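You operate a simulated robot arm through the tools that you are given. There is no shell and no other tool.

You run a simulated robot arm. Do the job below in one go: nothing can be reset, and whatever is moved stays where it is left.

TASK
Run the two bags on the conveyor up into the blue crate.
Fine: before starting set the job card's speed and roll the crate carriage under the belt's end; green button starts, black stops; draw the carriage back at the end. Hands off the belt while it runs. Where these are worked on the way, their far stop is far enough and under half their travel is too little: crate carriage.

The check looks at the end state, three seconds after you hand in, the way a careful person would. Anything else that was tipped, shoved, dropped, spilled or broken makes it a failure.

THE ROBOT
A 6-joint arm with a two-finger gripper, fixed in place. Base frame: the origin is at the foot of the arm, x ahead of it, y to its left, z up. Readings come in m, degrees, newtons and seconds.
Its first joint turns from -166.0 to 166.0 degrees. Payload 2.45 kg.
The TCP is the grasp point between the finger pads, 0.02 m short of the fingertips. In the tool frame z runs along the fingers and y along their closing line. Largest opening 0.14 m; the body of the gripper starts 0.168 m behind the TCP.
Orientation is that of the tool frame in the base frame, as a unit quaternion [x, y, z, w]. With the fingers straight down and closing along the base's y, the tool's x points along the base's -x, its y along +y and its z along -z.

THE INTERFACE
- The arm moves only by the tool move_arm. Its argument "commands" is a list of rows, each a list of 7 numbers: the shift along the tool's x, y, z in units of 100 mm (1.0 is 100 mm), then the turn, a rotation vector about the tool's x, y, z in units of 60 degrees (1.0 is 60 degrees), then the gripper command, from -1 (fully open) to 1 (shut), values between in proportion. In form: [[tx, ty, tz, rx, ry, rz, grip], ...]. A call has 1 to 20 rows; each row is the pose to reach, as a shift and turn from the pose commanded when the call began, along the tool's axes at that moment. A call with a number of a shift or a turn outside -1 to 1 is refused whole. A row lasts 0.2 s, in which the tool goes at most 0.05 m and 8.6 degrees; a call with a longer step from one row to the next is refused whole, and so is a gripper value outside its range. Where a pose cannot be reached the arm comes as near as it can. A force on the tool above 40 N (or 10 N above the force at the start of the call, whichever is more), or a blocked arm, ends the call early, and 0.2 s more pass. The fingers move at their own pace (about 0.045 m/s each) and stop on an object; they squeeze with about 30 N. The grip force told is the motor's: it shows also when the fingers shut on nothing. Time passes only in rows, and 0.2 s behind the last, so rows that repeat a pose let the fingers close. It gives the time, the measured TCP pose, the force on the tool (base axes), the opening and the grip force at its end, in the units of the frame above (readings bear some noise), with the torque about the TCP (base axes, N m) and any sound that the robot's microphone picked up.
- Cameras (640 x 400 px; columns grow to the right, rows downward): "scene" is fixed at [0.0472, -0.6502, 1.6872]; the picture's right is [0.53, -0.85, 0.00], its down [-0.35, -0.22, -0.91] and it looks along [0.77, 0.48, -0.42] (base axes); focal length 310 px, centre (320, 200). "wrist" rides on the gripper at [0.078, 0.011, -0.209] in the tool frame; the picture's right is [-0.14, 0.99, 0.00], its down [-0.92, -0.13, -0.37] and it looks along [-0.36, -0.05, 0.93] (tool axes); focal length 280 px, centre (320, 200). There is no depth. A picture from a camera that has moved, and an enlarged one, comes with that camera's place and axes in the base frame and with its lens.
- get_image(camera): a new picture of that camera. The clock stands still meanwhile.
- close_up(camera, box): a new picture of the part [left, top, right, bottom] of that camera's present view, enlarged. The clock stands still meanwhile.
- sign_off(): hands the job in; it is judged then, once.

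Places have to be worked out from the pictures, the camera data and where the tool is seen. Open the gripper and draw the arm clear of the work before you hand the job in, unless the task says otherwise.

The tools are called after ">>>" as a command line: name --pt "numbers of a row" for each row, then --argument value for the rest, lists and objects as JSON in quotes. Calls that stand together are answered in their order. move_arm: Moves the arm, as the interface text tells. Its arguments: {"type":"object","properties":{"commands":{"type":"array","items":{"type":"array","items":{"type":"number"}}}},"required":["commands"]} The other tools are called the same way: get_image (camera) takes a picture; close_up (camera, box) takes an enlarged picture of a part of a camera's view; sign_off () hands the job in.

At the start:

```text
time: 0.0
tcp_pos: [0.535, 0.1872, 1.445]
ee_rot: [0.0, 1.0, 0.001, 0.0]
wrist_force: [0.2, 0.4, -0.8]
torque: [0.03, -0.01, -0.02]
grip_width: 0.1399
grasp_force: 0.1
```

scene: 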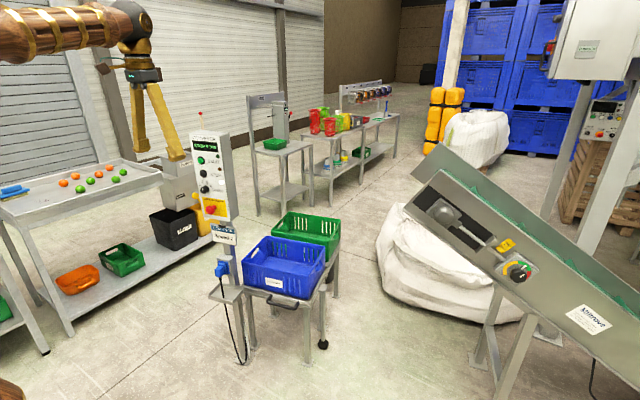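
wrist: 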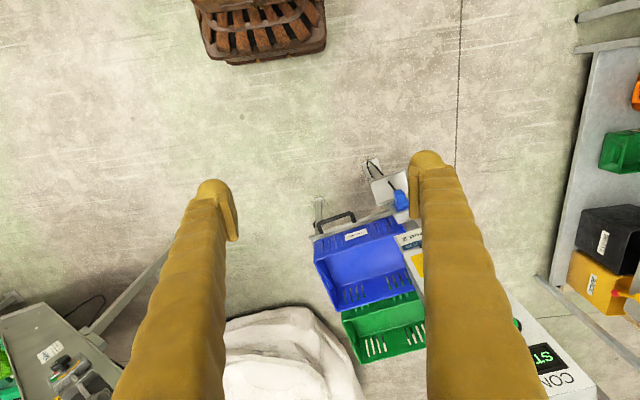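

I'll start by studying the scene in detail: the control post, job card, belt, and carriage.

>>> close_up --camera "scene" --box '[180, 120, 260, 250]'

>>> close_up --camera "scene" --box '[400, 140, 640, 360]'

>>> close_up --camera "scene" --box '[190, 200, 360, 380]'

>>> close_up --camera "scene" --box '[540, 0, 640, 150]'

```text
3.08 times, centred on (220, 185) of scene
camera zoom: at [0.0472, -0.6502, 1.6872], right [0.53, -0.85, 0.0], down [-0.35, -0.22, -0.91], along [0.77, 0.48, -0.42], focal length 954 px, centre (628, 246)
```

zoom: 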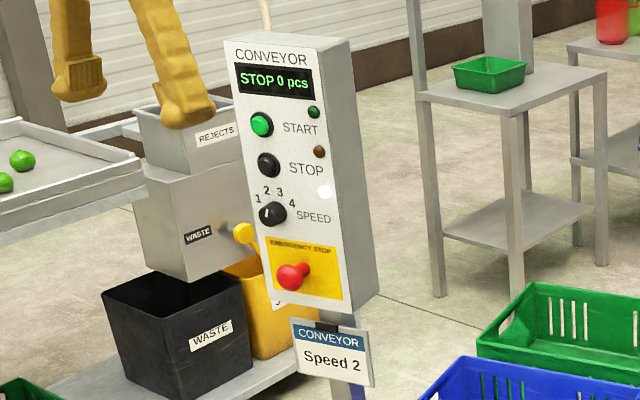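

```text
1.82 times, centred on (520, 250) of scene
camera zoom: at [0.0472, -0.6502, 1.6872], right [0.53, -0.85, 0.0], down [-0.35, -0.22, -0.91], along [0.77, 0.48, -0.42], focal length 564 px, centre (-44, 109)
```

zoom: 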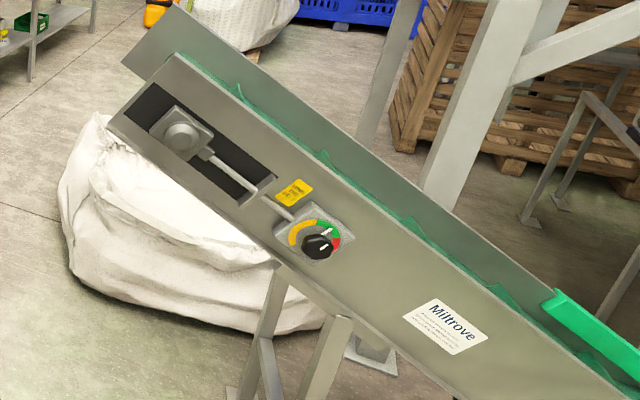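

```text
2.22 times, centred on (275, 290) of scene
camera zoom: at [0.0472, -0.6502, 1.6872], right [0.53, -0.85, 0.0], down [-0.35, -0.22, -0.91], along [0.77, 0.48, -0.42], focal length 689 px, centre (420, 0)
```

zoom: 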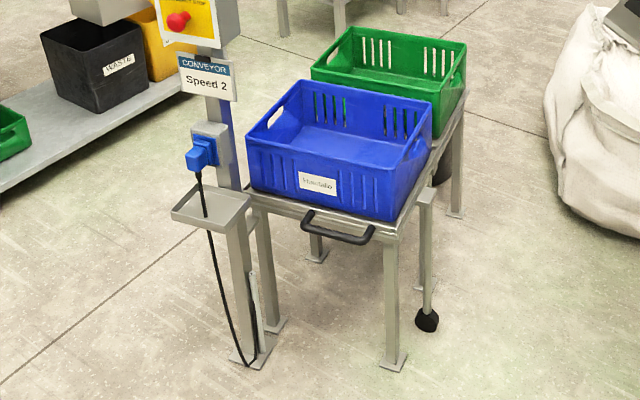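

```text
2.67 times, centred on (590, 75) of scene
camera zoom: at [0.0472, -0.6502, 1.6872], right [0.53, -0.85, 0.0], down [-0.35, -0.22, -0.91], along [0.77, 0.48, -0.42], focal length 827 px, centre (-400, 533)
```

zoom: 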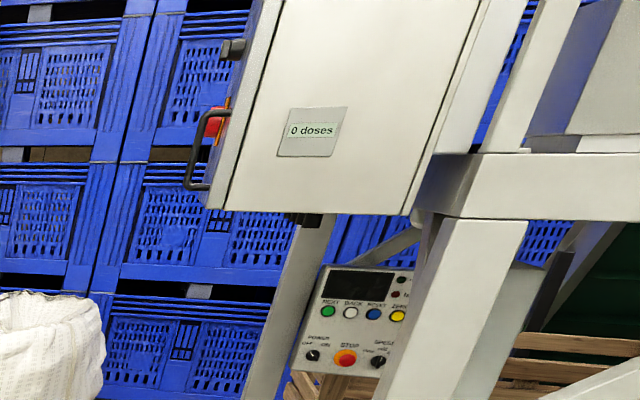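

Now let me look at finer details: the speed dial, E-stop, plug, the belt's side knob, and the far end.

>>> close_up --camera "scene" --box '[190, 130, 240, 175]'

>>> close_up --camera "scene" --box '[190, 170, 240, 250]'

>>> close_up --camera "scene" --box '[480, 220, 560, 290]'

>>> close_up --camera "scene" --box '[400, 150, 500, 260]'

>>> close_up --camera "scene" --box '[560, 200, 640, 400]'

>>> close_up --camera "scene" --box '[200, 250, 280, 370]'

>>> close_up --camera "scene" --box '[240, 260, 340, 360]'

```text
8.89 times, centred on (215, 152) of scene
camera zoom: at [0.0472, -0.6502, 1.6872], right [0.53, -0.85, 0.0], down [-0.35, -0.22, -0.91], along [0.77, 0.48, -0.42], focal length 2756 px, centre (1253, 622)
```

zoom: 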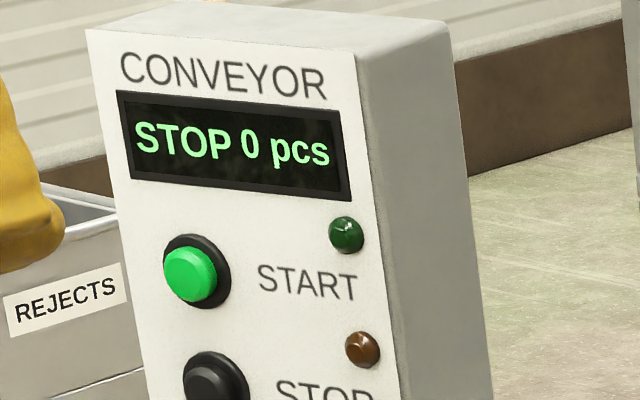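

```text
5.00 times, centred on (215, 210) of scene
camera zoom: at [0.0472, -0.6502, 1.6872], right [0.53, -0.85, 0.0], down [-0.35, -0.22, -0.91], along [0.77, 0.48, -0.42], focal length 1550 px, centre (845, 150)
```

zoom: 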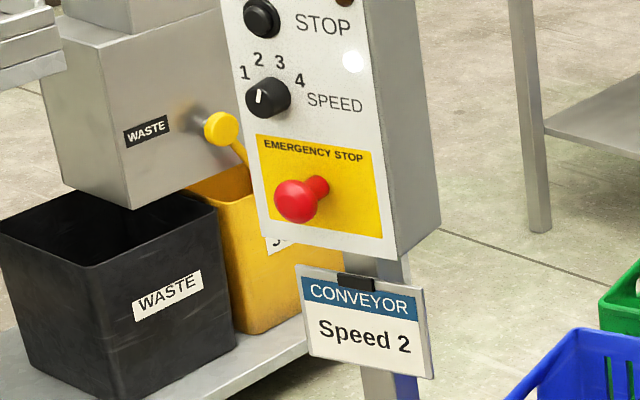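

```text
5.71 times, centred on (520, 255) of scene
camera zoom: at [0.0472, -0.6502, 1.6872], right [0.53, -0.85, 0.0], down [-0.35, -0.22, -0.91], along [0.77, 0.48, -0.42], focal length 1772 px, centre (-823, -114)
```

zoom: 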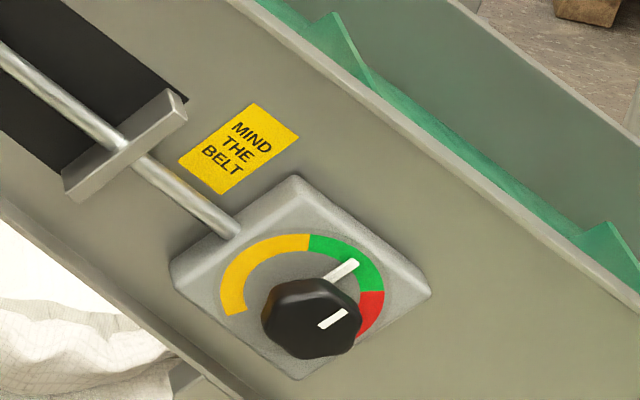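

```text
3.64 times, centred on (450, 205) of scene
camera zoom: at [0.0472, -0.6502, 1.6872], right [0.53, -0.85, 0.0], down [-0.35, -0.22, -0.91], along [0.77, 0.48, -0.42], focal length 1128 px, centre (-153, 182)
```

zoom: 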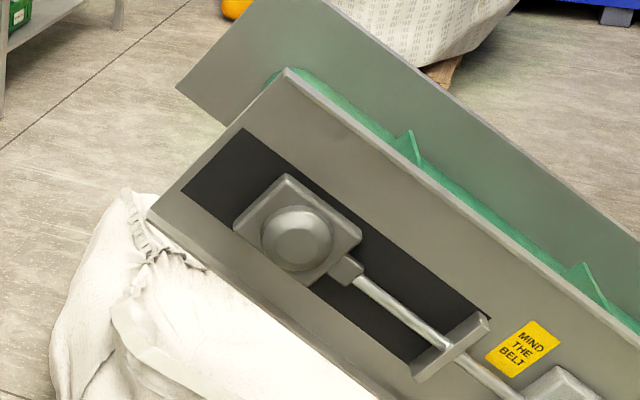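

```text
2.00 times, centred on (600, 300) of scene
camera zoom: at [0.0472, -0.6502, 1.6872], right [0.53, -0.85, 0.0], down [-0.35, -0.22, -0.91], along [0.77, 0.48, -0.42], focal length 620 px, centre (-240, 0)
```

zoom: 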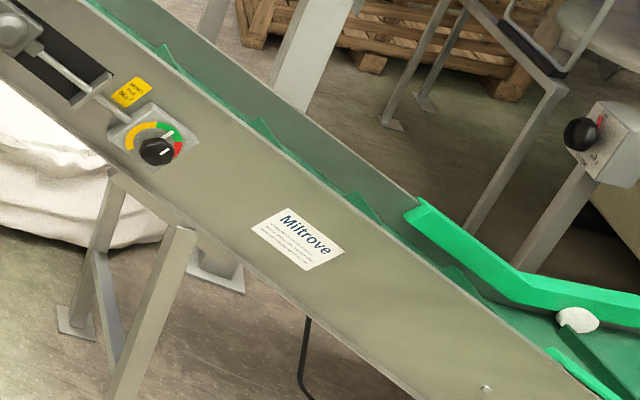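

```text
3.33 times, centred on (240, 310) of scene
camera zoom: at [0.0472, -0.6502, 1.6872], right [0.53, -0.85, 0.0], down [-0.35, -0.22, -0.91], along [0.77, 0.48, -0.42], focal length 1034 px, centre (587, -167)
```

zoom: 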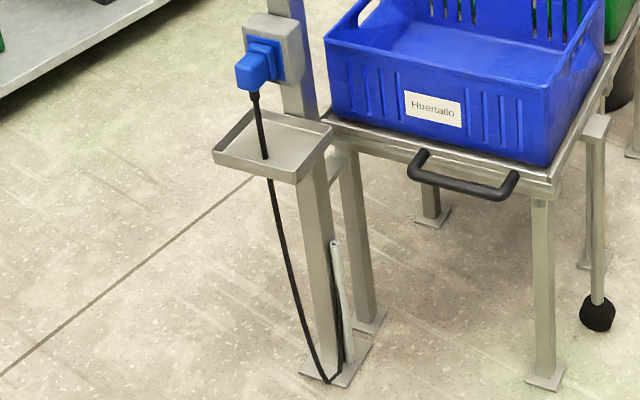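

```text
4.00 times, centred on (290, 310) of scene
camera zoom: at [0.0472, -0.6502, 1.6872], right [0.53, -0.85, 0.0], down [-0.35, -0.22, -0.91], along [0.77, 0.48, -0.42], focal length 1240 px, centre (440, -240)
```

zoom: 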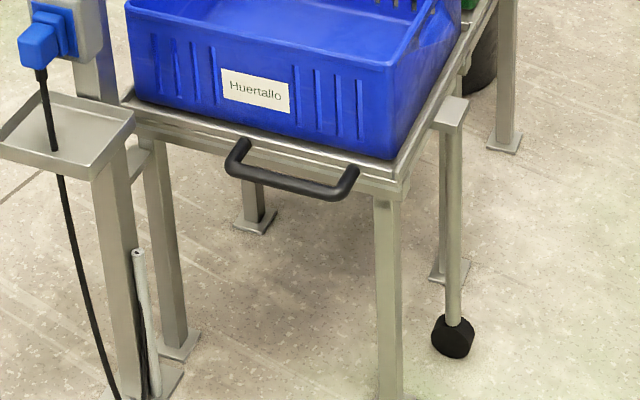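

The job card says "Speed 2". I'll enlarge wrist views to triangulate the carriage, control post and belt end before moving.

>>> close_up --camera "wrist" --box '[290, 140, 450, 370]'

>>> close_up --camera "wrist" --box '[0, 230, 240, 400]'

>>> close_up --camera "wrist" --box '[480, 280, 640, 400]'

>>> close_up --camera "scene" --box '[196, 175, 226, 205]'

>>> close_up --camera "scene" --box '[300, 200, 345, 355]'

```text
1.74 times, centred on (370, 255) of wrist
camera zoom: at [0.4568, 0.1969, 1.6537], right [0.14, 0.99, 0.0], down [0.92, -0.13, 0.37], along [0.37, -0.05, -0.93], focal length 488 px, centre (233, 104)
```

zoom: 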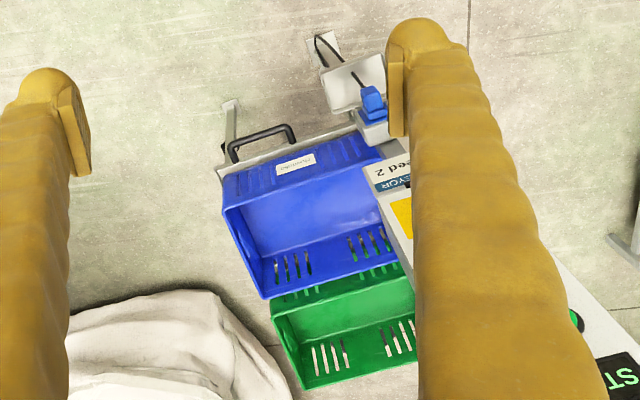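

```text
2.35 times, centred on (120, 315) of wrist
camera zoom: at [0.4568, 0.1969, 1.6537], right [0.14, 0.99, 0.0], down [0.92, -0.13, 0.37], along [0.37, -0.05, -0.93], focal length 660 px, centre (791, -71)
```

zoom: 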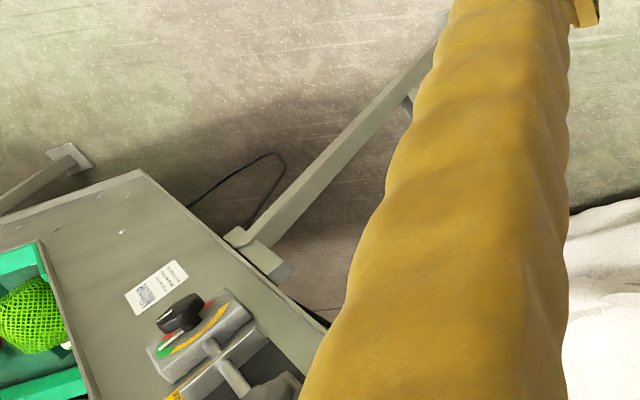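

```text
3.33 times, centred on (560, 340) of wrist
camera zoom: at [0.4568, 0.1969, 1.6537], right [0.14, 0.99, 0.0], down [0.92, -0.13, 0.37], along [0.37, -0.05, -0.93], focal length 935 px, centre (-480, -267)
```

zoom: 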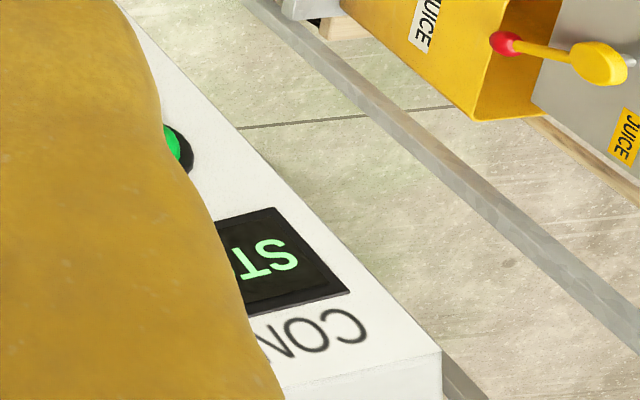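

```text
13.33 times, centred on (211, 190) of scene
camera zoom: at [0.0472, -0.6502, 1.6872], right [0.53, -0.85, 0.0], down [-0.35, -0.22, -0.91], along [0.77, 0.48, -0.42], focal length 4134 px, centre (1773, 333)
```

zoom: 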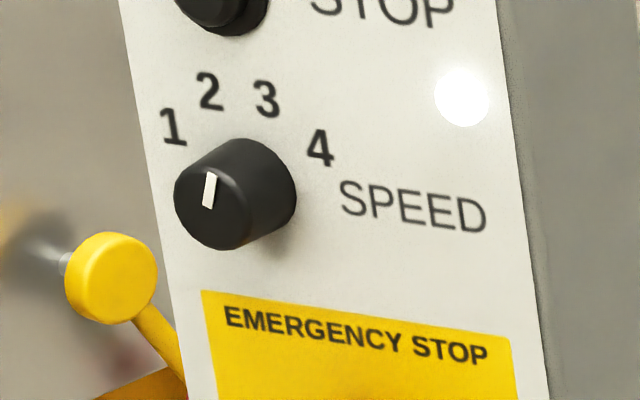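

```text
2.58 times, centred on (322, 278) of scene
camera zoom: at [0.0472, -0.6502, 1.6872], right [0.53, -0.85, 0.0], down [-0.35, -0.22, -0.91], along [0.77, 0.48, -0.42], focal length 800 px, centre (314, 0)
```

zoom: 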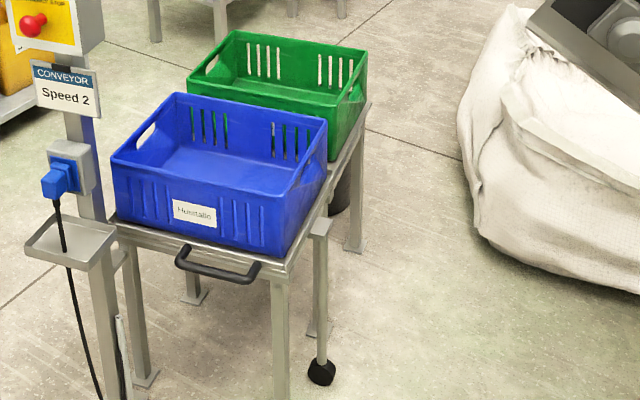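

The speed knob's tick is hard to read from here, so I'll tilt the gripper forward toward the control post for a wrist view, keeping well back from it (post at about x 0.92, y 0.5).

>>> move_arm --pt "-0.14 0 0 0 -0.14 0 -1" --pt "-0.28 0 0 0 -0.28 0 -1" --pt "-0.42 0 0 0 -0.42 0 -1" --pt "-0.56 0 0 0 -0.56 0 -1" --pt "-0.7 0 0 0 -0.7 0 -1" --pt "-0.84 0 0 0 -0.84 0 -1" --pt "-0.98 0 0 0 -0.98 0 -1"

>>> get_image --camera "wrist"

>>> get_image --camera "scene"

```text
time: 1.6
tcp_pos: [0.633, 0.1862, 1.4454]
ee_rot: [0.0, 0.87, 0.001, 0.493]
wrist_force: [-0.5, -0.2, -0.6]
torque: [-0.03, -0.01, -0.01]
grip_width: 0.1401
grasp_force: 0.0
```

```text
taken
camera wrist: at [0.4137, 0.1974, 1.4862], right [0.07, 0.99, 0.12], down [0.16, -0.13, 0.98], along [0.98, -0.05, -0.17], focal length 280 px, centre (320, 200)
```

wrist: 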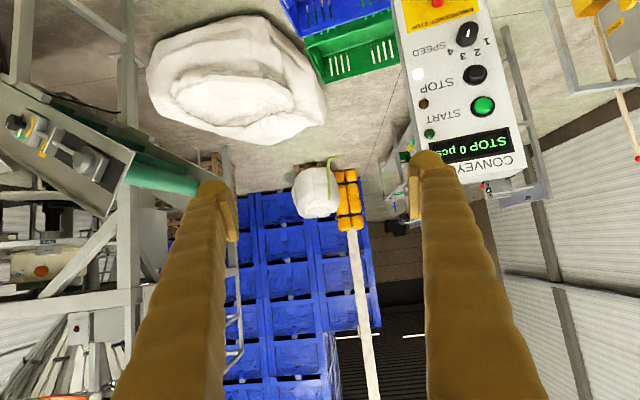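

```text
taken
```

scene: 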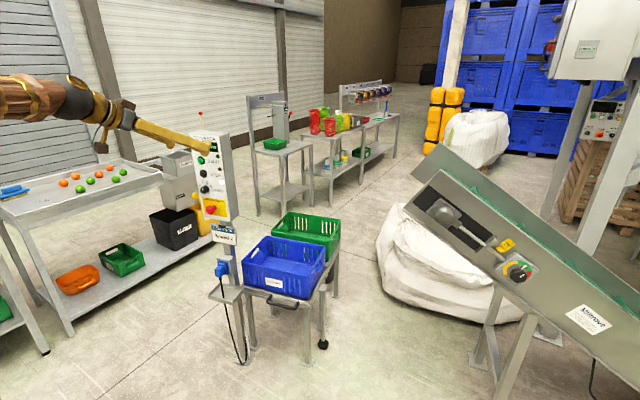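

The wrist now sees the panel (upside down). I'll enlarge the dial and other parts.

>>> close_up --camera "wrist" --box '[390, 0, 530, 90]'

>>> close_up --camera "wrist" --box '[400, 70, 540, 200]'

>>> close_up --camera "wrist" --box '[0, 60, 220, 200]'

```text
4.44 times, centred on (460, 45) of wrist
camera zoom: at [0.4137, 0.1974, 1.4862], right [0.07, 0.99, 0.12], down [0.16, -0.13, 0.98], along [0.98, -0.05, -0.17], focal length 1246 px, centre (-302, 889)
```

zoom: 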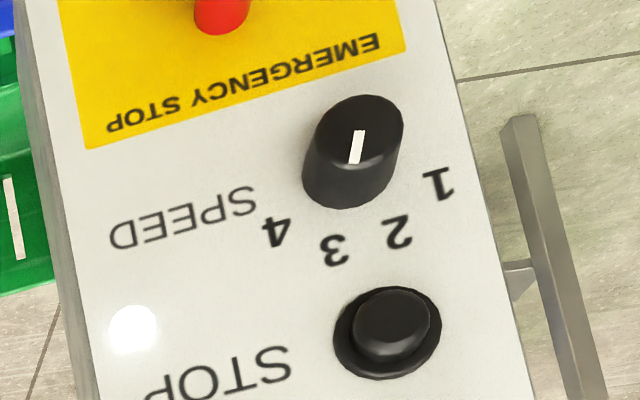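

```text
3.08 times, centred on (470, 135) of wrist
camera zoom: at [0.4137, 0.1974, 1.4862], right [0.07, 0.99, 0.12], down [0.16, -0.13, 0.98], along [0.98, -0.05, -0.17], focal length 863 px, centre (-142, 400)
```

zoom: 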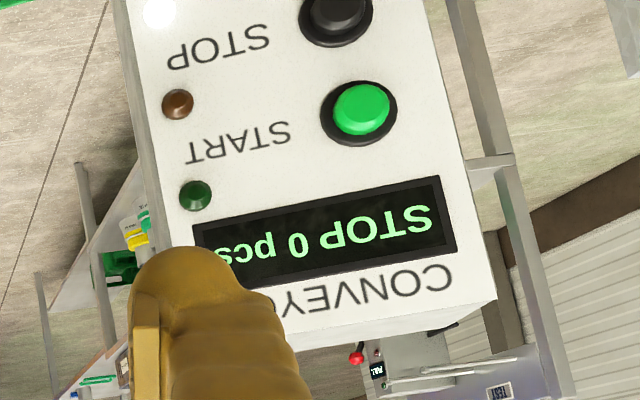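

```text
2.86 times, centred on (110, 130) of wrist
camera zoom: at [0.4137, 0.1974, 1.4862], right [0.07, 0.99, 0.12], down [0.16, -0.13, 0.98], along [0.98, -0.05, -0.17], focal length 801 px, centre (920, 400)
```

zoom: 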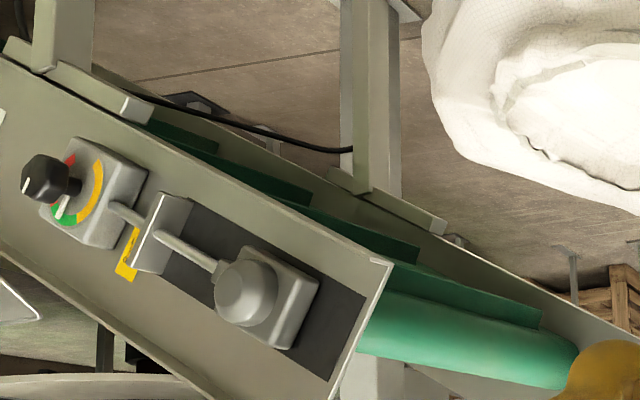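

The tick is at about 3 (numbers sit at roughly ±22° and ±62°), so the knob must go one step counter-clockwise to 2. I place START near (0.86, 0.46, 1.285) and the dial face near (0.844, 0.457, 1.154); I'll level the tool and slide across for a straight view.

>>> move_arm --pt "0.214 0.25 0.128 0 -0.129 0 -1" --pt "0.429 0.5 0.257 0 -0.258 0 -1" --pt "0.643 0.75 0.385 0 -0.386 0 -1" --pt "0.858 1.0 0.514 0 -0.515 0 -1"

>>> get_image --camera "wrist"

>>> get_image --camera "scene"

```text
time: 2.6
tcp_pos: [0.6321, 0.2857, 1.346]
ee_rot: [0.001, 0.708, 0.0, 0.706]
wrist_force: [0.0, 0.4, 0.7]
torque: [0.03, 0.01, 0.01]
grip_width: 0.14
grasp_force: 0.0
```

```text
taken
camera wrist: at [0.4229, 0.2976, 1.268], right [0.0, 0.99, 0.14], down [-0.37, -0.13, 0.92], along [0.93, -0.05, 0.36], focal length 280 px, centre (320, 200)
```

wrist: 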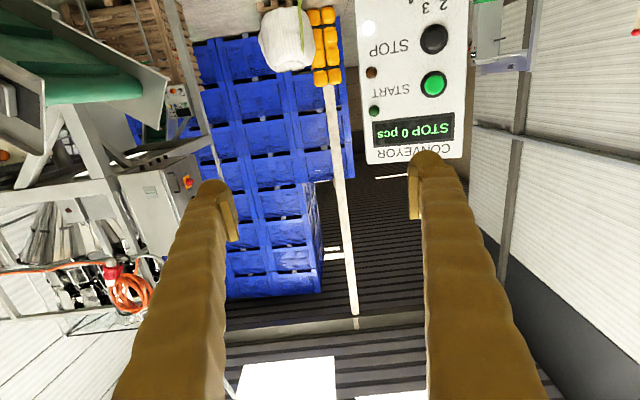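

```text
taken
```

scene: 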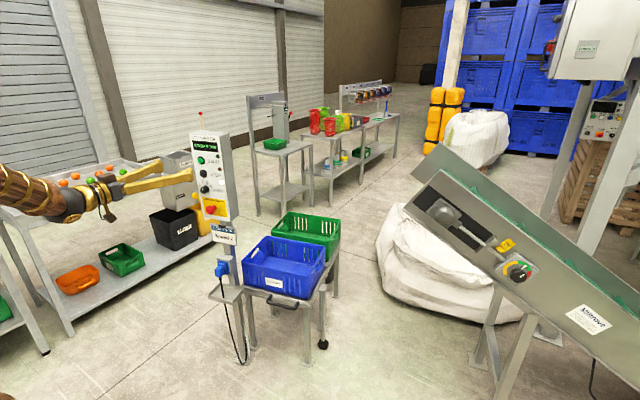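

The panel is at the right of the view. I slide left and down to face it squarely, keeping x at 0.63.

>>> move_arm --pt "0.25 0.25 0 0 0 0 -1" --pt "0.5 0.5 0 0 0 0 -1" --pt "0.75 0.75 0 0 0 0 -1" --pt "1.0 1.0 0 0 0 0 -1"

>>> move_arm --pt "0.3 0.2 0 0 0 0 -1" --pt "0.6 0.4 0 0 0 0 -1" --pt "0.9 0.55 0 0 0 0 -1"

>>> get_image --camera "wrist"

>>> get_image --camera "scene"

```text
time: 3.6
tcp_pos: [0.6345, 0.3863, 1.2444]
ee_rot: [0.001, 0.709, 0.001, 0.706]
wrist_force: [0.2, 0.5, -0.4]
torque: [-0.02, 0.01, -0.04]
grip_width: 0.14
grasp_force: 0.1
```

```text
time: 4.4
tcp_pos: [0.6316, 0.4411, 1.153]
ee_rot: [0.0, 0.709, 0.0, 0.705]
wrist_force: [-0.5, 0.8, -1.8]
torque: [0.01, -0.23, -0.09]
grip_width: 0.1399
grasp_force: 0.0
```

```text
taken
camera wrist: at [0.4227, 0.4526, 1.0763], right [0.0, 0.99, 0.14], down [-0.36, -0.13, 0.92], along [0.93, -0.05, 0.36], focal length 280 px, centre (320, 200)
```

wrist: 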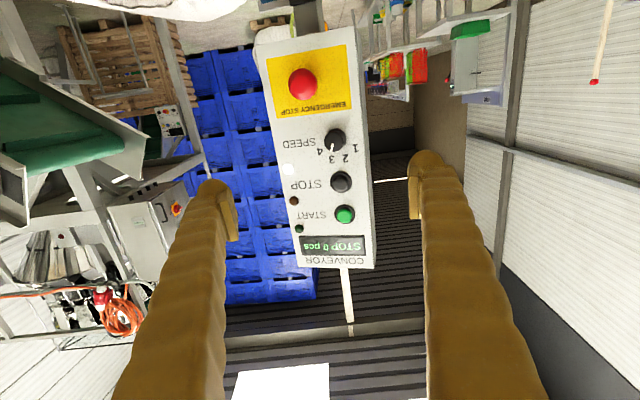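

```text
taken
```

scene: 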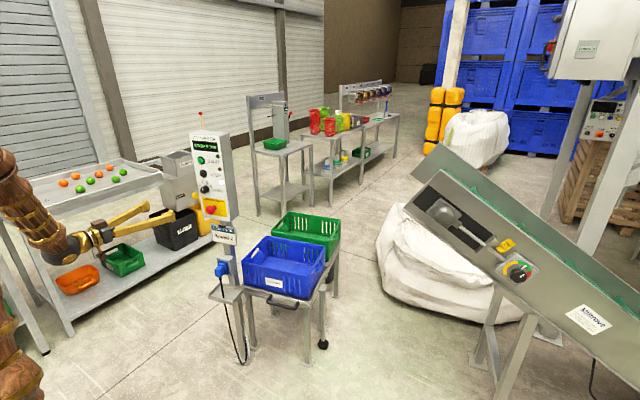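

Now the whole panel is in view; enlarging it to measure features.

>>> close_up --camera "wrist" --box '[250, 20, 400, 150]'

>>> close_up --camera "wrist" --box '[260, 110, 400, 280]'

```text
3.08 times, centred on (325, 85) of wrist
camera zoom: at [0.4227, 0.4526, 1.0763], right [0.0, 0.99, 0.14], down [-0.36, -0.13, 0.92], along [0.93, -0.05, 0.36], focal length 863 px, centre (305, 554)
```

zoom: 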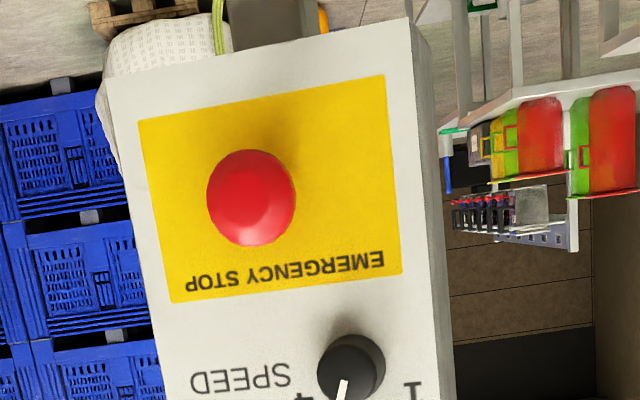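

```text
2.35 times, centred on (330, 195) of wrist
camera zoom: at [0.4227, 0.4526, 1.0763], right [0.0, 0.99, 0.14], down [-0.36, -0.13, 0.92], along [0.93, -0.05, 0.36], focal length 660 px, centre (296, 212)
```

zoom: 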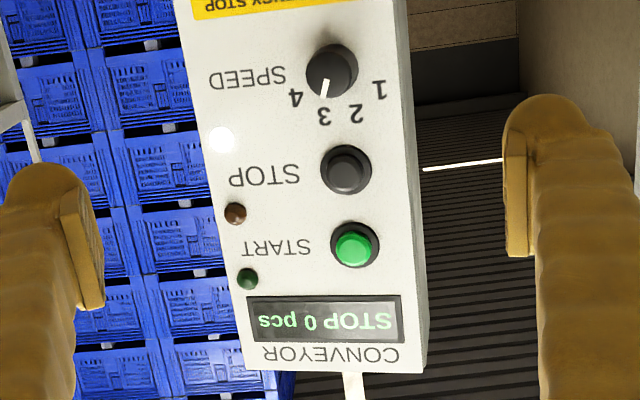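

The tick clearly points at 3. I compute the panel as vertical, its normal yawed about 11° (facing −x, slightly −y), with the dial base at (0.870, 0.466, 1.153), about 32 mm wide and 20 mm deep. I align the tool with the panel normal and approach to a standoff with a 70 mm opening.

>>> move_arm --pt "0 0.02 0.3 -0.092 0 0 0.0" --pt "0 0.04 0.6 -0.184 0 0 0.0" --pt "0 0.05 0.9 -0.184 0 0 0.0" --pt "0 0.05 1.0 -0.184 0 0 0.0" --pt "0 0.05 1.0 -0.184 0 0 0.0"

>>> get_image --camera "wrist"

>>> close_up --camera "scene" --box '[130, 120, 250, 230]'

```text
time: 5.6
tcp_pos: [0.7311, 0.4475, 1.1545]
ee_rot: [-0.068, 0.705, 0.069, 0.702]
wrist_force: [-0.2, 0.1, -0.3]
torque: [0.02, -0.02, 0.01]
grip_width: 0.0701
grasp_force: 0.1
```

```text
taken
camera wrist: at [0.5248, 0.4176, 1.077], right [-0.19, 0.97, 0.14], down [-0.33, -0.2, 0.92], along [0.92, 0.13, 0.36], focal length 280 px, centre (320, 200)
```

wrist: 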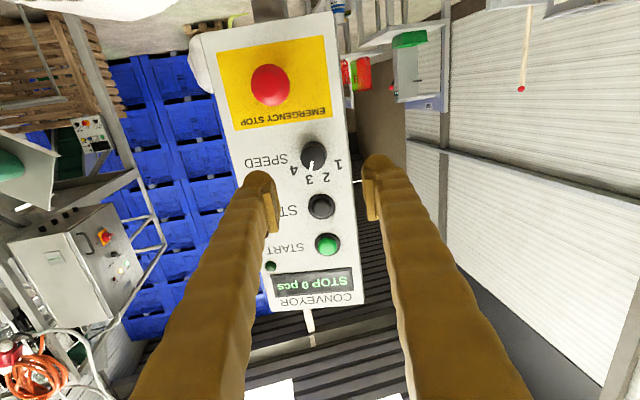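

```text
3.64 times, centred on (190, 175) of scene
camera zoom: at [0.0472, -0.6502, 1.6872], right [0.53, -0.85, 0.0], down [-0.35, -0.22, -0.91], along [0.77, 0.48, -0.42], focal length 1128 px, centre (793, 291)
```

zoom: 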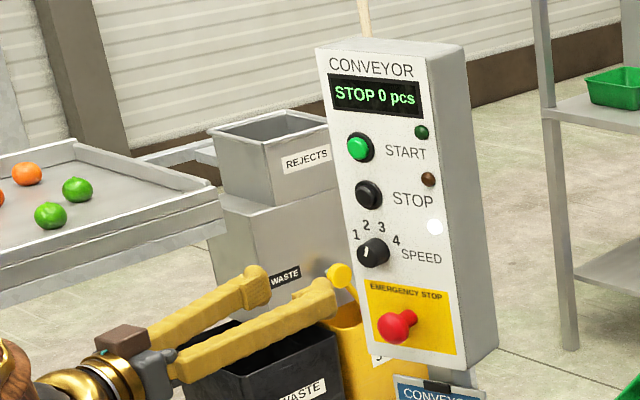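

Tool axis should project to about (320,160) at the dial's depth; let me zoom to measure the dial's offset from it.

>>> close_up --camera "wrist" --box '[270, 120, 370, 260]'

```text
2.86 times, centred on (320, 190) of wrist
camera zoom: at [0.5248, 0.4176, 1.077], right [-0.19, 0.97, 0.14], down [-0.33, -0.2, 0.92], along [0.92, 0.13, 0.36], focal length 801 px, centre (320, 229)
```

zoom: 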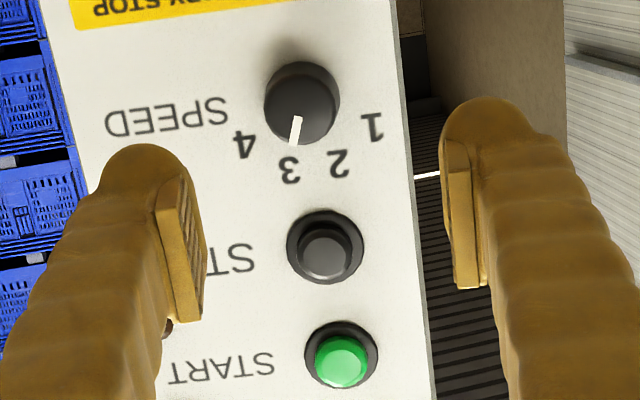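

The dial is 9 mm toward tool −y and about 1 mm lower than the tool axis. I shift over and go 80 mm closer, then re-check.

>>> move_arm --pt "0.012 -0.088 0.2 0 0 0 0.0" --pt "0.012 -0.088 0.4 0 0 0 0.0" --pt "0.012 -0.088 0.6 0 0 0 0.0" --pt "0.012 -0.088 0.8 0 0 0 0.0"

>>> get_image --camera "wrist"

>>> close_up --camera "scene" --box '[160, 130, 250, 220]'

```text
time: 6.6
tcp_pos: [0.8117, 0.4532, 1.1524]
ee_rot: [-0.067, 0.705, 0.069, 0.702]
wrist_force: [0.0, 1.9, -0.5]
torque: [0.01, 0.0, -0.01]
grip_width: 0.0699
grasp_force: 0.0
```

```text
taken
camera wrist: at [0.6049, 0.4239, 1.0761], right [-0.19, 0.97, 0.14], down [-0.33, -0.2, 0.92], along [0.92, 0.13, 0.36], focal length 280 px, centre (320, 200)
```

wrist: 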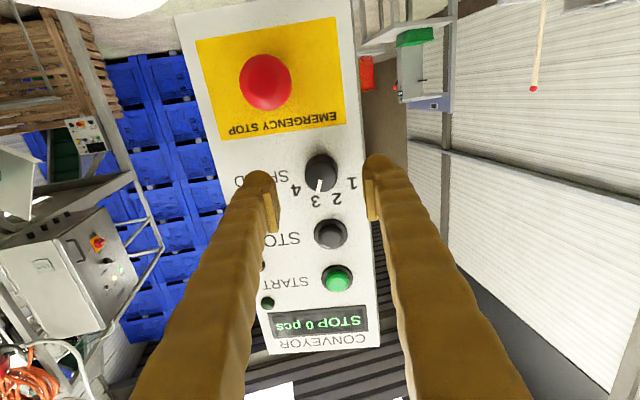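

```text
4.44 times, centred on (205, 175) of scene
camera zoom: at [0.0472, -0.6502, 1.6872], right [0.53, -0.85, 0.0], down [-0.35, -0.22, -0.91], along [0.77, 0.48, -0.42], focal length 1378 px, centre (831, 311)
```

zoom: 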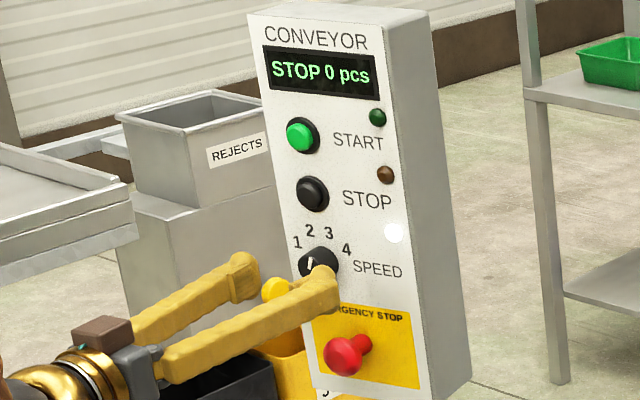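

Close-up for depth check by scale change.

>>> close_up --camera "wrist" --box '[260, 130, 380, 230]'

```text
4.00 times, centred on (320, 180) of wrist
camera zoom: at [0.6049, 0.4239, 1.0761], right [-0.19, 0.97, 0.14], down [-0.33, -0.2, 0.92], along [0.92, 0.13, 0.36], focal length 1122 px, centre (320, 280)
```

zoom: 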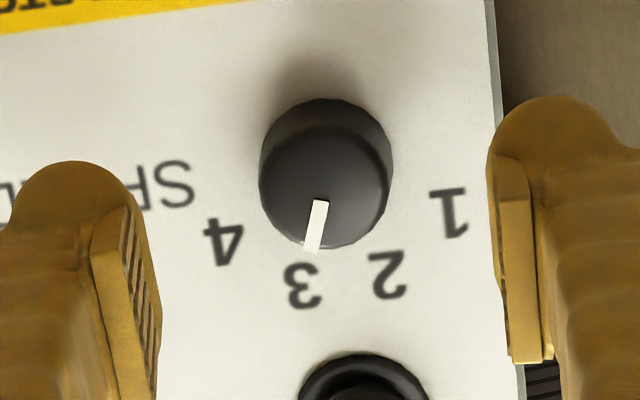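

The dial looks about 30–40 mm beyond the TCP. I creep 22 mm further and check again.

>>> move_arm --pt "0.01 0.01 0.08 0 0 0 0.0" --pt "0.015 0.011 0.15 0 0 0 0.0" --pt "0.015 0.011 0.22 0 0 0 0.0"

>>> close_up --camera "wrist" --box '[250, 120, 390, 240]'

>>> close_up --camera "scene" --box '[180, 170, 230, 215]'

```text
time: 7.4
tcp_pos: [0.8327, 0.4592, 1.1509]
ee_rot: [-0.068, 0.706, 0.069, 0.702]
wrist_force: [-0.3, -0.3, 0.0]
torque: [-0.04, -0.01, 0.02]
grip_width: 0.07
grasp_force: 0.1
```

```text
3.33 times, centred on (320, 180) of wrist
camera zoom: at [0.6262, 0.4294, 1.074], right [-0.19, 0.97, 0.14], down [-0.33, -0.2, 0.92], along [0.92, 0.13, 0.36], focal length 935 px, centre (320, 267)
```

zoom: 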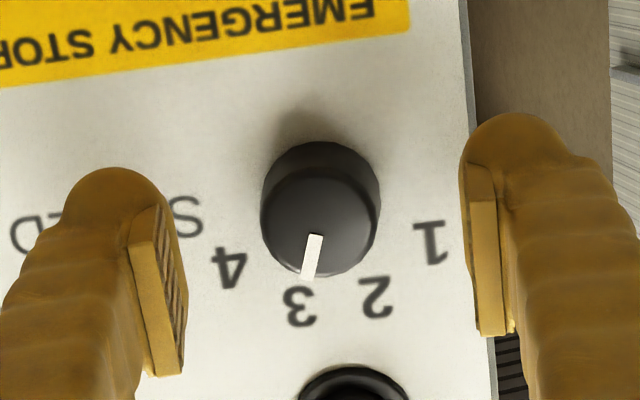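

```text
8.89 times, centred on (205, 192) of scene
camera zoom: at [0.0472, -0.6502, 1.6872], right [0.53, -0.85, 0.0], down [-0.35, -0.22, -0.91], along [0.77, 0.48, -0.42], focal length 2756 px, centre (1342, 267)
```

zoom: 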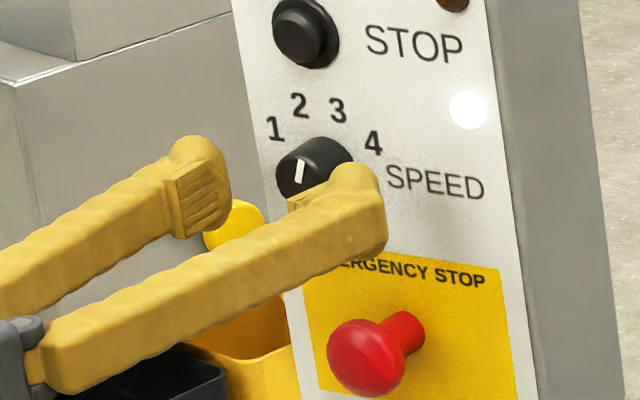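

The dial face is now about 16 mm beyond the TCP, centred to about 1 mm. I go 11 mm further and close on it.

>>> move_arm --pt "0.01 0 0.06 0 0 0 0.0" --pt "0.012 0 0.11 0 0 0 0.0" --pt "0.012 0 0.11 0 0 0 1" --pt "0.012 0 0.11 0 0 0 1" --pt "0.012 0 0.11 0 0 0 1" --pt "0.012 0 0.11 0 0 0 1" --pt "0.012 0 0.11 0 0 0 1"

>>> close_up --camera "wrist" --box '[250, 120, 390, 240]'

>>> close_up --camera "scene" --box '[180, 170, 230, 215]'

```text
time: 8.8
tcp_pos: [0.8352, 0.4585, 1.1493]
ee_rot: [-0.07, 0.706, 0.069, 0.701]
wrist_force: [-183.6, -59.2, 11.0]
torque: [0.2, -0.83, -0.22]
grip_width: 0.0145
grasp_force: 24.0
stopped in row 6: the force on the tool passed its limit at 86 N (the readings are from after the stop); the commanded pose is now the measured one
```

```text
3.33 times, centred on (320, 180) of wrist
camera zoom: at [0.6286, 0.4296, 1.0726], right [-0.19, 0.97, 0.14], down [-0.33, -0.2, 0.92], along [0.92, 0.13, 0.36], focal length 935 px, centre (320, 267)
```

zoom: 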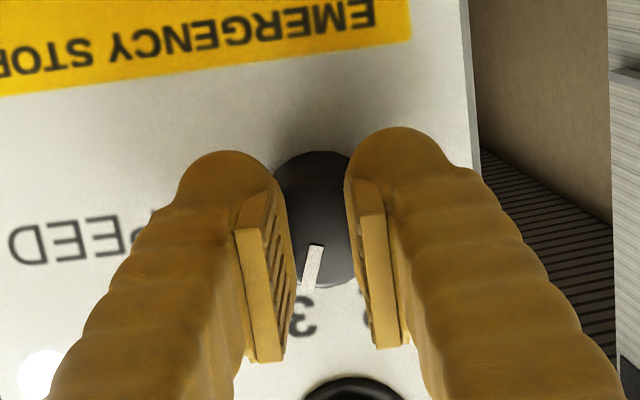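

```text
8.89 times, centred on (205, 192) of scene
camera zoom: at [0.0472, -0.6502, 1.6872], right [0.53, -0.85, 0.0], down [-0.35, -0.22, -0.91], along [0.77, 0.48, -0.42], focal length 2756 px, centre (1342, 267)
```

zoom: 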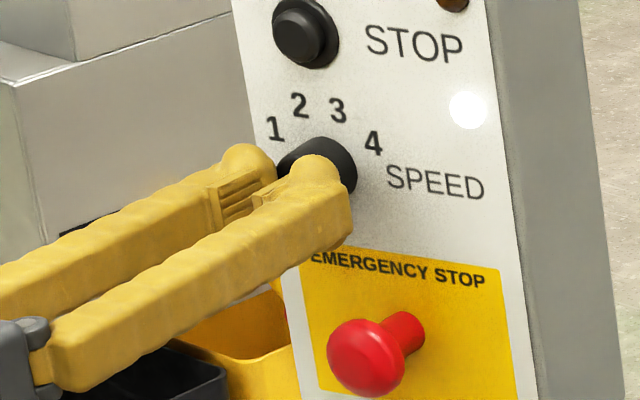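

The fingers slid off the dial's front and force rose sharply. I open to relieve it and back away slightly to re-inspect.

>>> move_arm --pt "0 0 -0.02 0 0 0 0.2" --pt "0 0 -0.1 0 0 0 0.0" --pt "0 0 -0.2 0 0 0 0.0"

>>> close_up --camera "wrist" --box '[250, 100, 390, 220]'

>>> close_up --camera "scene" --box '[185, 170, 225, 205]'

>>> get_image --camera "scene"

```text
time: 9.0
tcp_pos: [0.8344, 0.4583, 1.149]
ee_rot: [-0.069, 0.707, 0.069, 0.701]
wrist_force: [-90.7, -46.6, 20.8]
torque: [0.23, -0.69, 1.07]
grip_width: 0.0158
grasp_force: 0.1
stopped in row 1: the force on the tool passed its limit at 216 N (the readings are from after the stop); the commanded pose is now the measured one
```

```text
3.33 times, centred on (320, 160) of wrist
camera zoom: at [0.627, 0.4286, 1.0726], right [-0.19, 0.97, 0.14], down [-0.33, -0.2, 0.92], along [0.92, 0.13, 0.36], focal length 935 px, centre (320, 333)
```

zoom: 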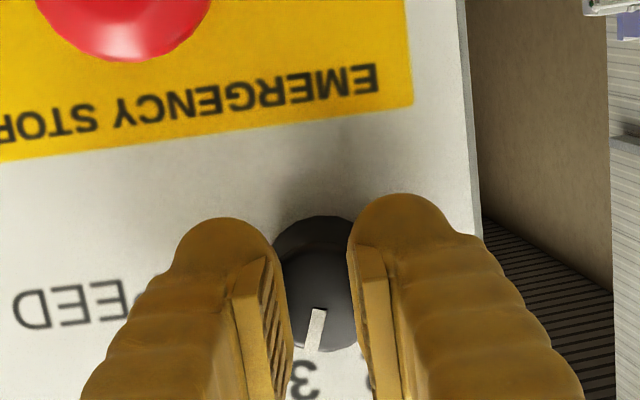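

```text
11.43 times, centred on (205, 188) of scene
camera zoom: at [0.0472, -0.6502, 1.6872], right [0.53, -0.85, 0.0], down [-0.35, -0.22, -0.91], along [0.77, 0.48, -0.42], focal length 3544 px, centre (1634, 343)
```

zoom: 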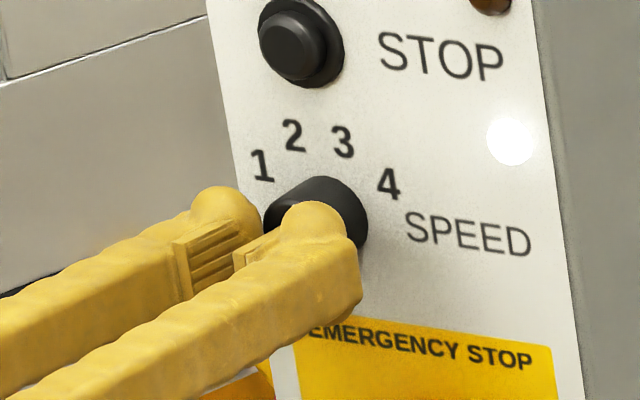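

```text
taken
```

scene: 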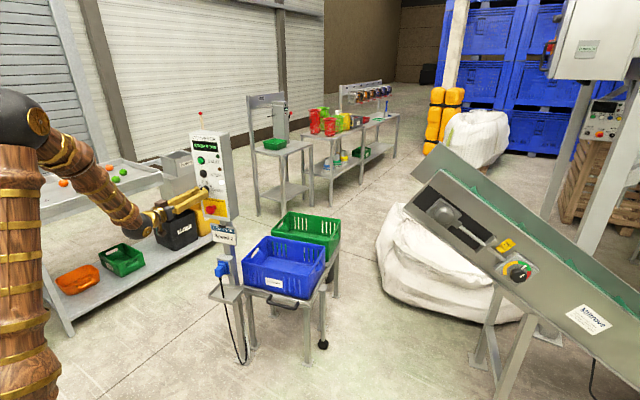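

Still pressing on the dial face; I retreat straight back in one larger step.

>>> move_arm --pt "0 0 -0.3 0 0 0 0.3" --pt "0 0 -0.4 0 0 0 0.2"

>>> close_up --camera "wrist" --box '[250, 100, 390, 220]'

>>> close_up --camera "scene" --box '[185, 170, 225, 205]'

```text
time: 9.6
tcp_pos: [0.7965, 0.4513, 1.1463]
ee_rot: [-0.069, 0.707, 0.068, 0.7]
wrist_force: [0.4, -0.5, 0.2]
torque: [0.06, 0.0, -0.01]
grip_width: 0.0559
grasp_force: 0.1
```

```text
3.33 times, centred on (320, 160) of wrist
camera zoom: at [0.5894, 0.4221, 1.0707], right [-0.19, 0.97, 0.14], down [-0.33, -0.2, 0.92], along [0.93, 0.13, 0.36], focal length 935 px, centre (320, 333)
```

zoom: 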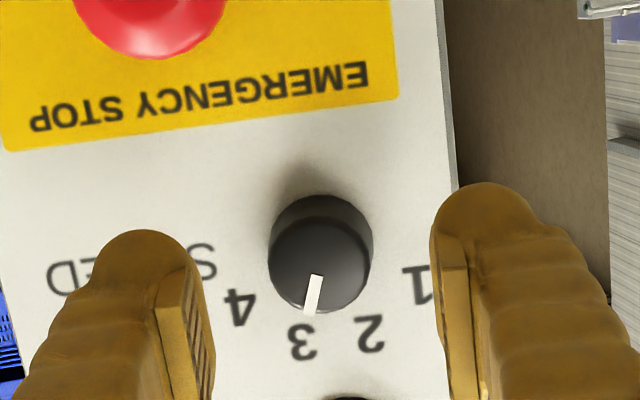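

```text
11.43 times, centred on (205, 188) of scene
camera zoom: at [0.0472, -0.6502, 1.6872], right [0.53, -0.85, 0.0], down [-0.35, -0.22, -0.91], along [0.77, 0.48, -0.42], focal length 3544 px, centre (1634, 343)
```

zoom: 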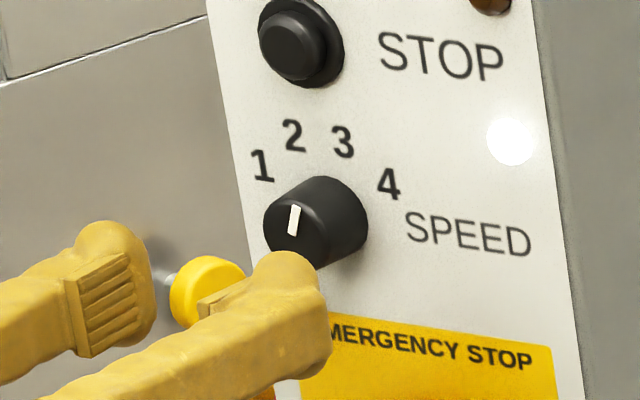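

The dial still points at 3. The face must be at about x 0.855 (panel about 0.875), so my first grip was too shallow; I approach again 3 mm higher and deeper.

>>> move_arm --pt "-0.04 0 0.2 0 0 0 0.2" --pt "-0.042 0 0.4 0 0 0 0.2" --pt "-0.042 0 0.5 0 0 0 0.2" --pt "-0.042 0 0.5 0 0 0 0.2"

>>> close_up --camera "wrist" --box '[250, 120, 390, 240]'

>>> close_up --camera "scene" --box '[185, 170, 225, 205]'

```text
time: 10.6
tcp_pos: [0.8474, 0.4615, 1.1502]
ee_rot: [-0.069, 0.707, 0.069, 0.7]
wrist_force: [-1.8, -0.3, 0.5]
torque: [0.03, -0.01, 0.01]
grip_width: 0.0564
grasp_force: 0.1
```

```text
3.33 times, centred on (320, 180) of wrist
camera zoom: at [0.6398, 0.4322, 1.0749], right [-0.19, 0.97, 0.14], down [-0.33, -0.2, 0.92], along [0.93, 0.13, 0.36], focal length 935 px, centre (320, 267)
```

zoom: 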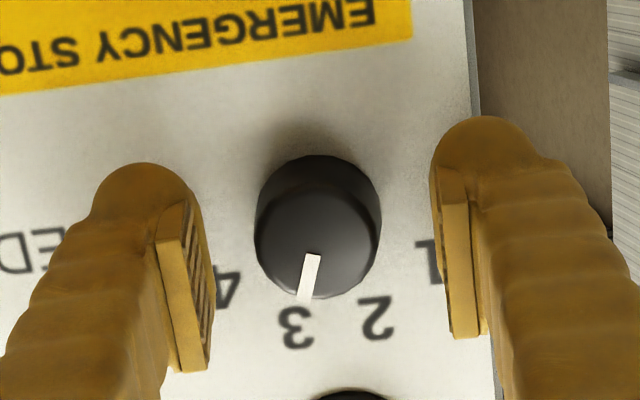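

```text
11.43 times, centred on (205, 188) of scene
camera zoom: at [0.0472, -0.6502, 1.6872], right [0.53, -0.85, 0.0], down [-0.35, -0.22, -0.91], along [0.77, 0.48, -0.42], focal length 3544 px, centre (1634, 343)
```

zoom: 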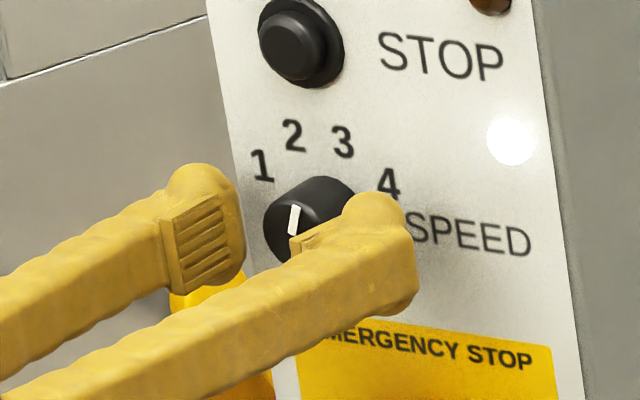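

No contact yet. I creep forward in 1 mm rows, watching force.

>>> move_arm --pt "0 0 0.01 0 0 0 0.2" --pt "0 0 0.02 0 0 0 0.2" --pt "0 0 0.03 0 0 0 0.2" --pt "0 0 0.04 0 0 0 0.2" --pt "0 0 0.05 0 0 0 0.2" --pt "0 0 0.055 0 0 0 0.2"

>>> close_up --camera "wrist" --box '[250, 120, 390, 240]'

>>> close_up --camera "scene" --box '[185, 170, 225, 205]'

```text
time: 12.0
tcp_pos: [0.8523, 0.4618, 1.151]
ee_rot: [-0.069, 0.707, 0.069, 0.701]
wrist_force: [-0.2, 0.1, 0.1]
torque: [0.01, 0.03, -0.02]
grip_width: 0.0559
grasp_force: 0.1
```

```text
3.33 times, centred on (320, 180) of wrist
camera zoom: at [0.6451, 0.4334, 1.0747], right [-0.19, 0.97, 0.14], down [-0.33, -0.2, 0.92], along [0.93, 0.13, 0.36], focal length 935 px, centre (320, 267)
```

zoom: 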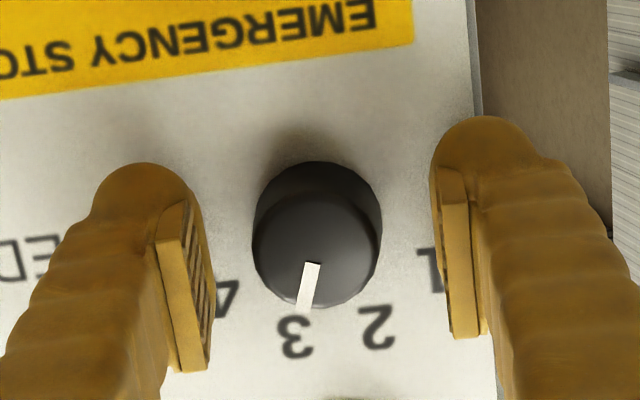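

```text
11.43 times, centred on (205, 188) of scene
camera zoom: at [0.0472, -0.6502, 1.6872], right [0.53, -0.85, 0.0], down [-0.35, -0.22, -0.91], along [0.77, 0.48, -0.42], focal length 3544 px, centre (1634, 343)
```

zoom: 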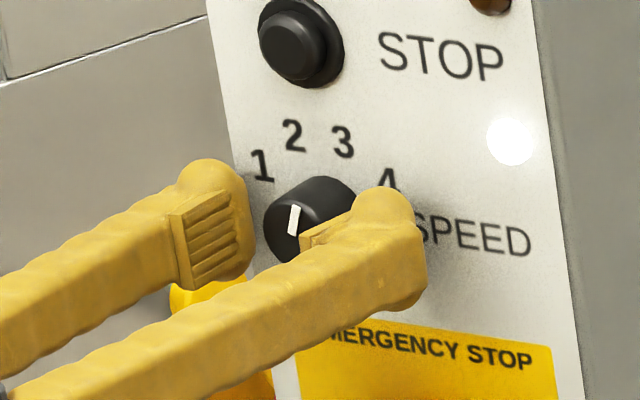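

Still free. I creep up to 5 mm more until the fingertips nearly meet the panel.

>>> move_arm --pt "0 -0.007 0.01 0 0 0 0.2" --pt "0 -0.007 0.02 0 0 0 0.2" --pt "0 -0.007 0.025 0 0 0 0.2" --pt "0 -0.007 0.03 0 0 0 0.2" --pt "0 -0.007 0.035 0 0 0 0.2" --pt "0 -0.007 0.04 0 0 0 0.2"

>>> close_up --camera "wrist" --box '[250, 120, 390, 240]'

>>> close_up --camera "scene" --box '[185, 170, 225, 205]'

```text
time: 13.4
tcp_pos: [0.8572, 0.4625, 1.1503]
ee_rot: [-0.07, 0.707, 0.069, 0.701]
wrist_force: [-0.1, -0.1, -0.1]
torque: [0.01, -0.01, -0.01]
grip_width: 0.056
grasp_force: 0.0
```

```text
3.33 times, centred on (320, 180) of wrist
camera zoom: at [0.649, 0.4333, 1.075], right [-0.19, 0.97, 0.14], down [-0.33, -0.2, 0.92], along [0.93, 0.13, 0.36], focal length 935 px, centre (320, 267)
```

zoom: 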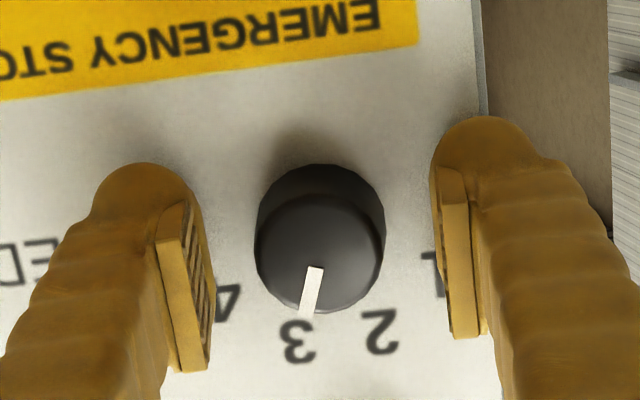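

```text
11.43 times, centred on (205, 188) of scene
camera zoom: at [0.0472, -0.6502, 1.6872], right [0.53, -0.85, 0.0], down [-0.35, -0.22, -0.91], along [0.77, 0.48, -0.42], focal length 3544 px, centre (1634, 343)
```

zoom: 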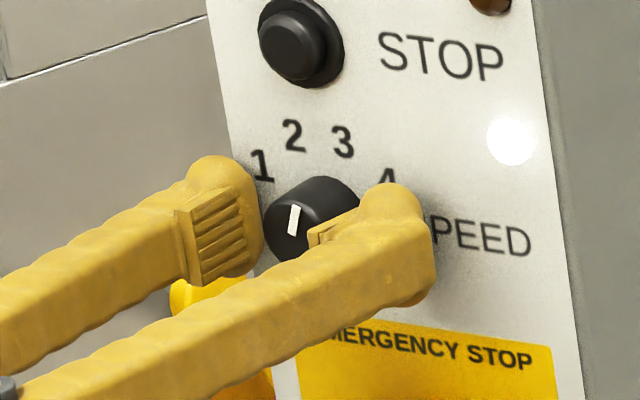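

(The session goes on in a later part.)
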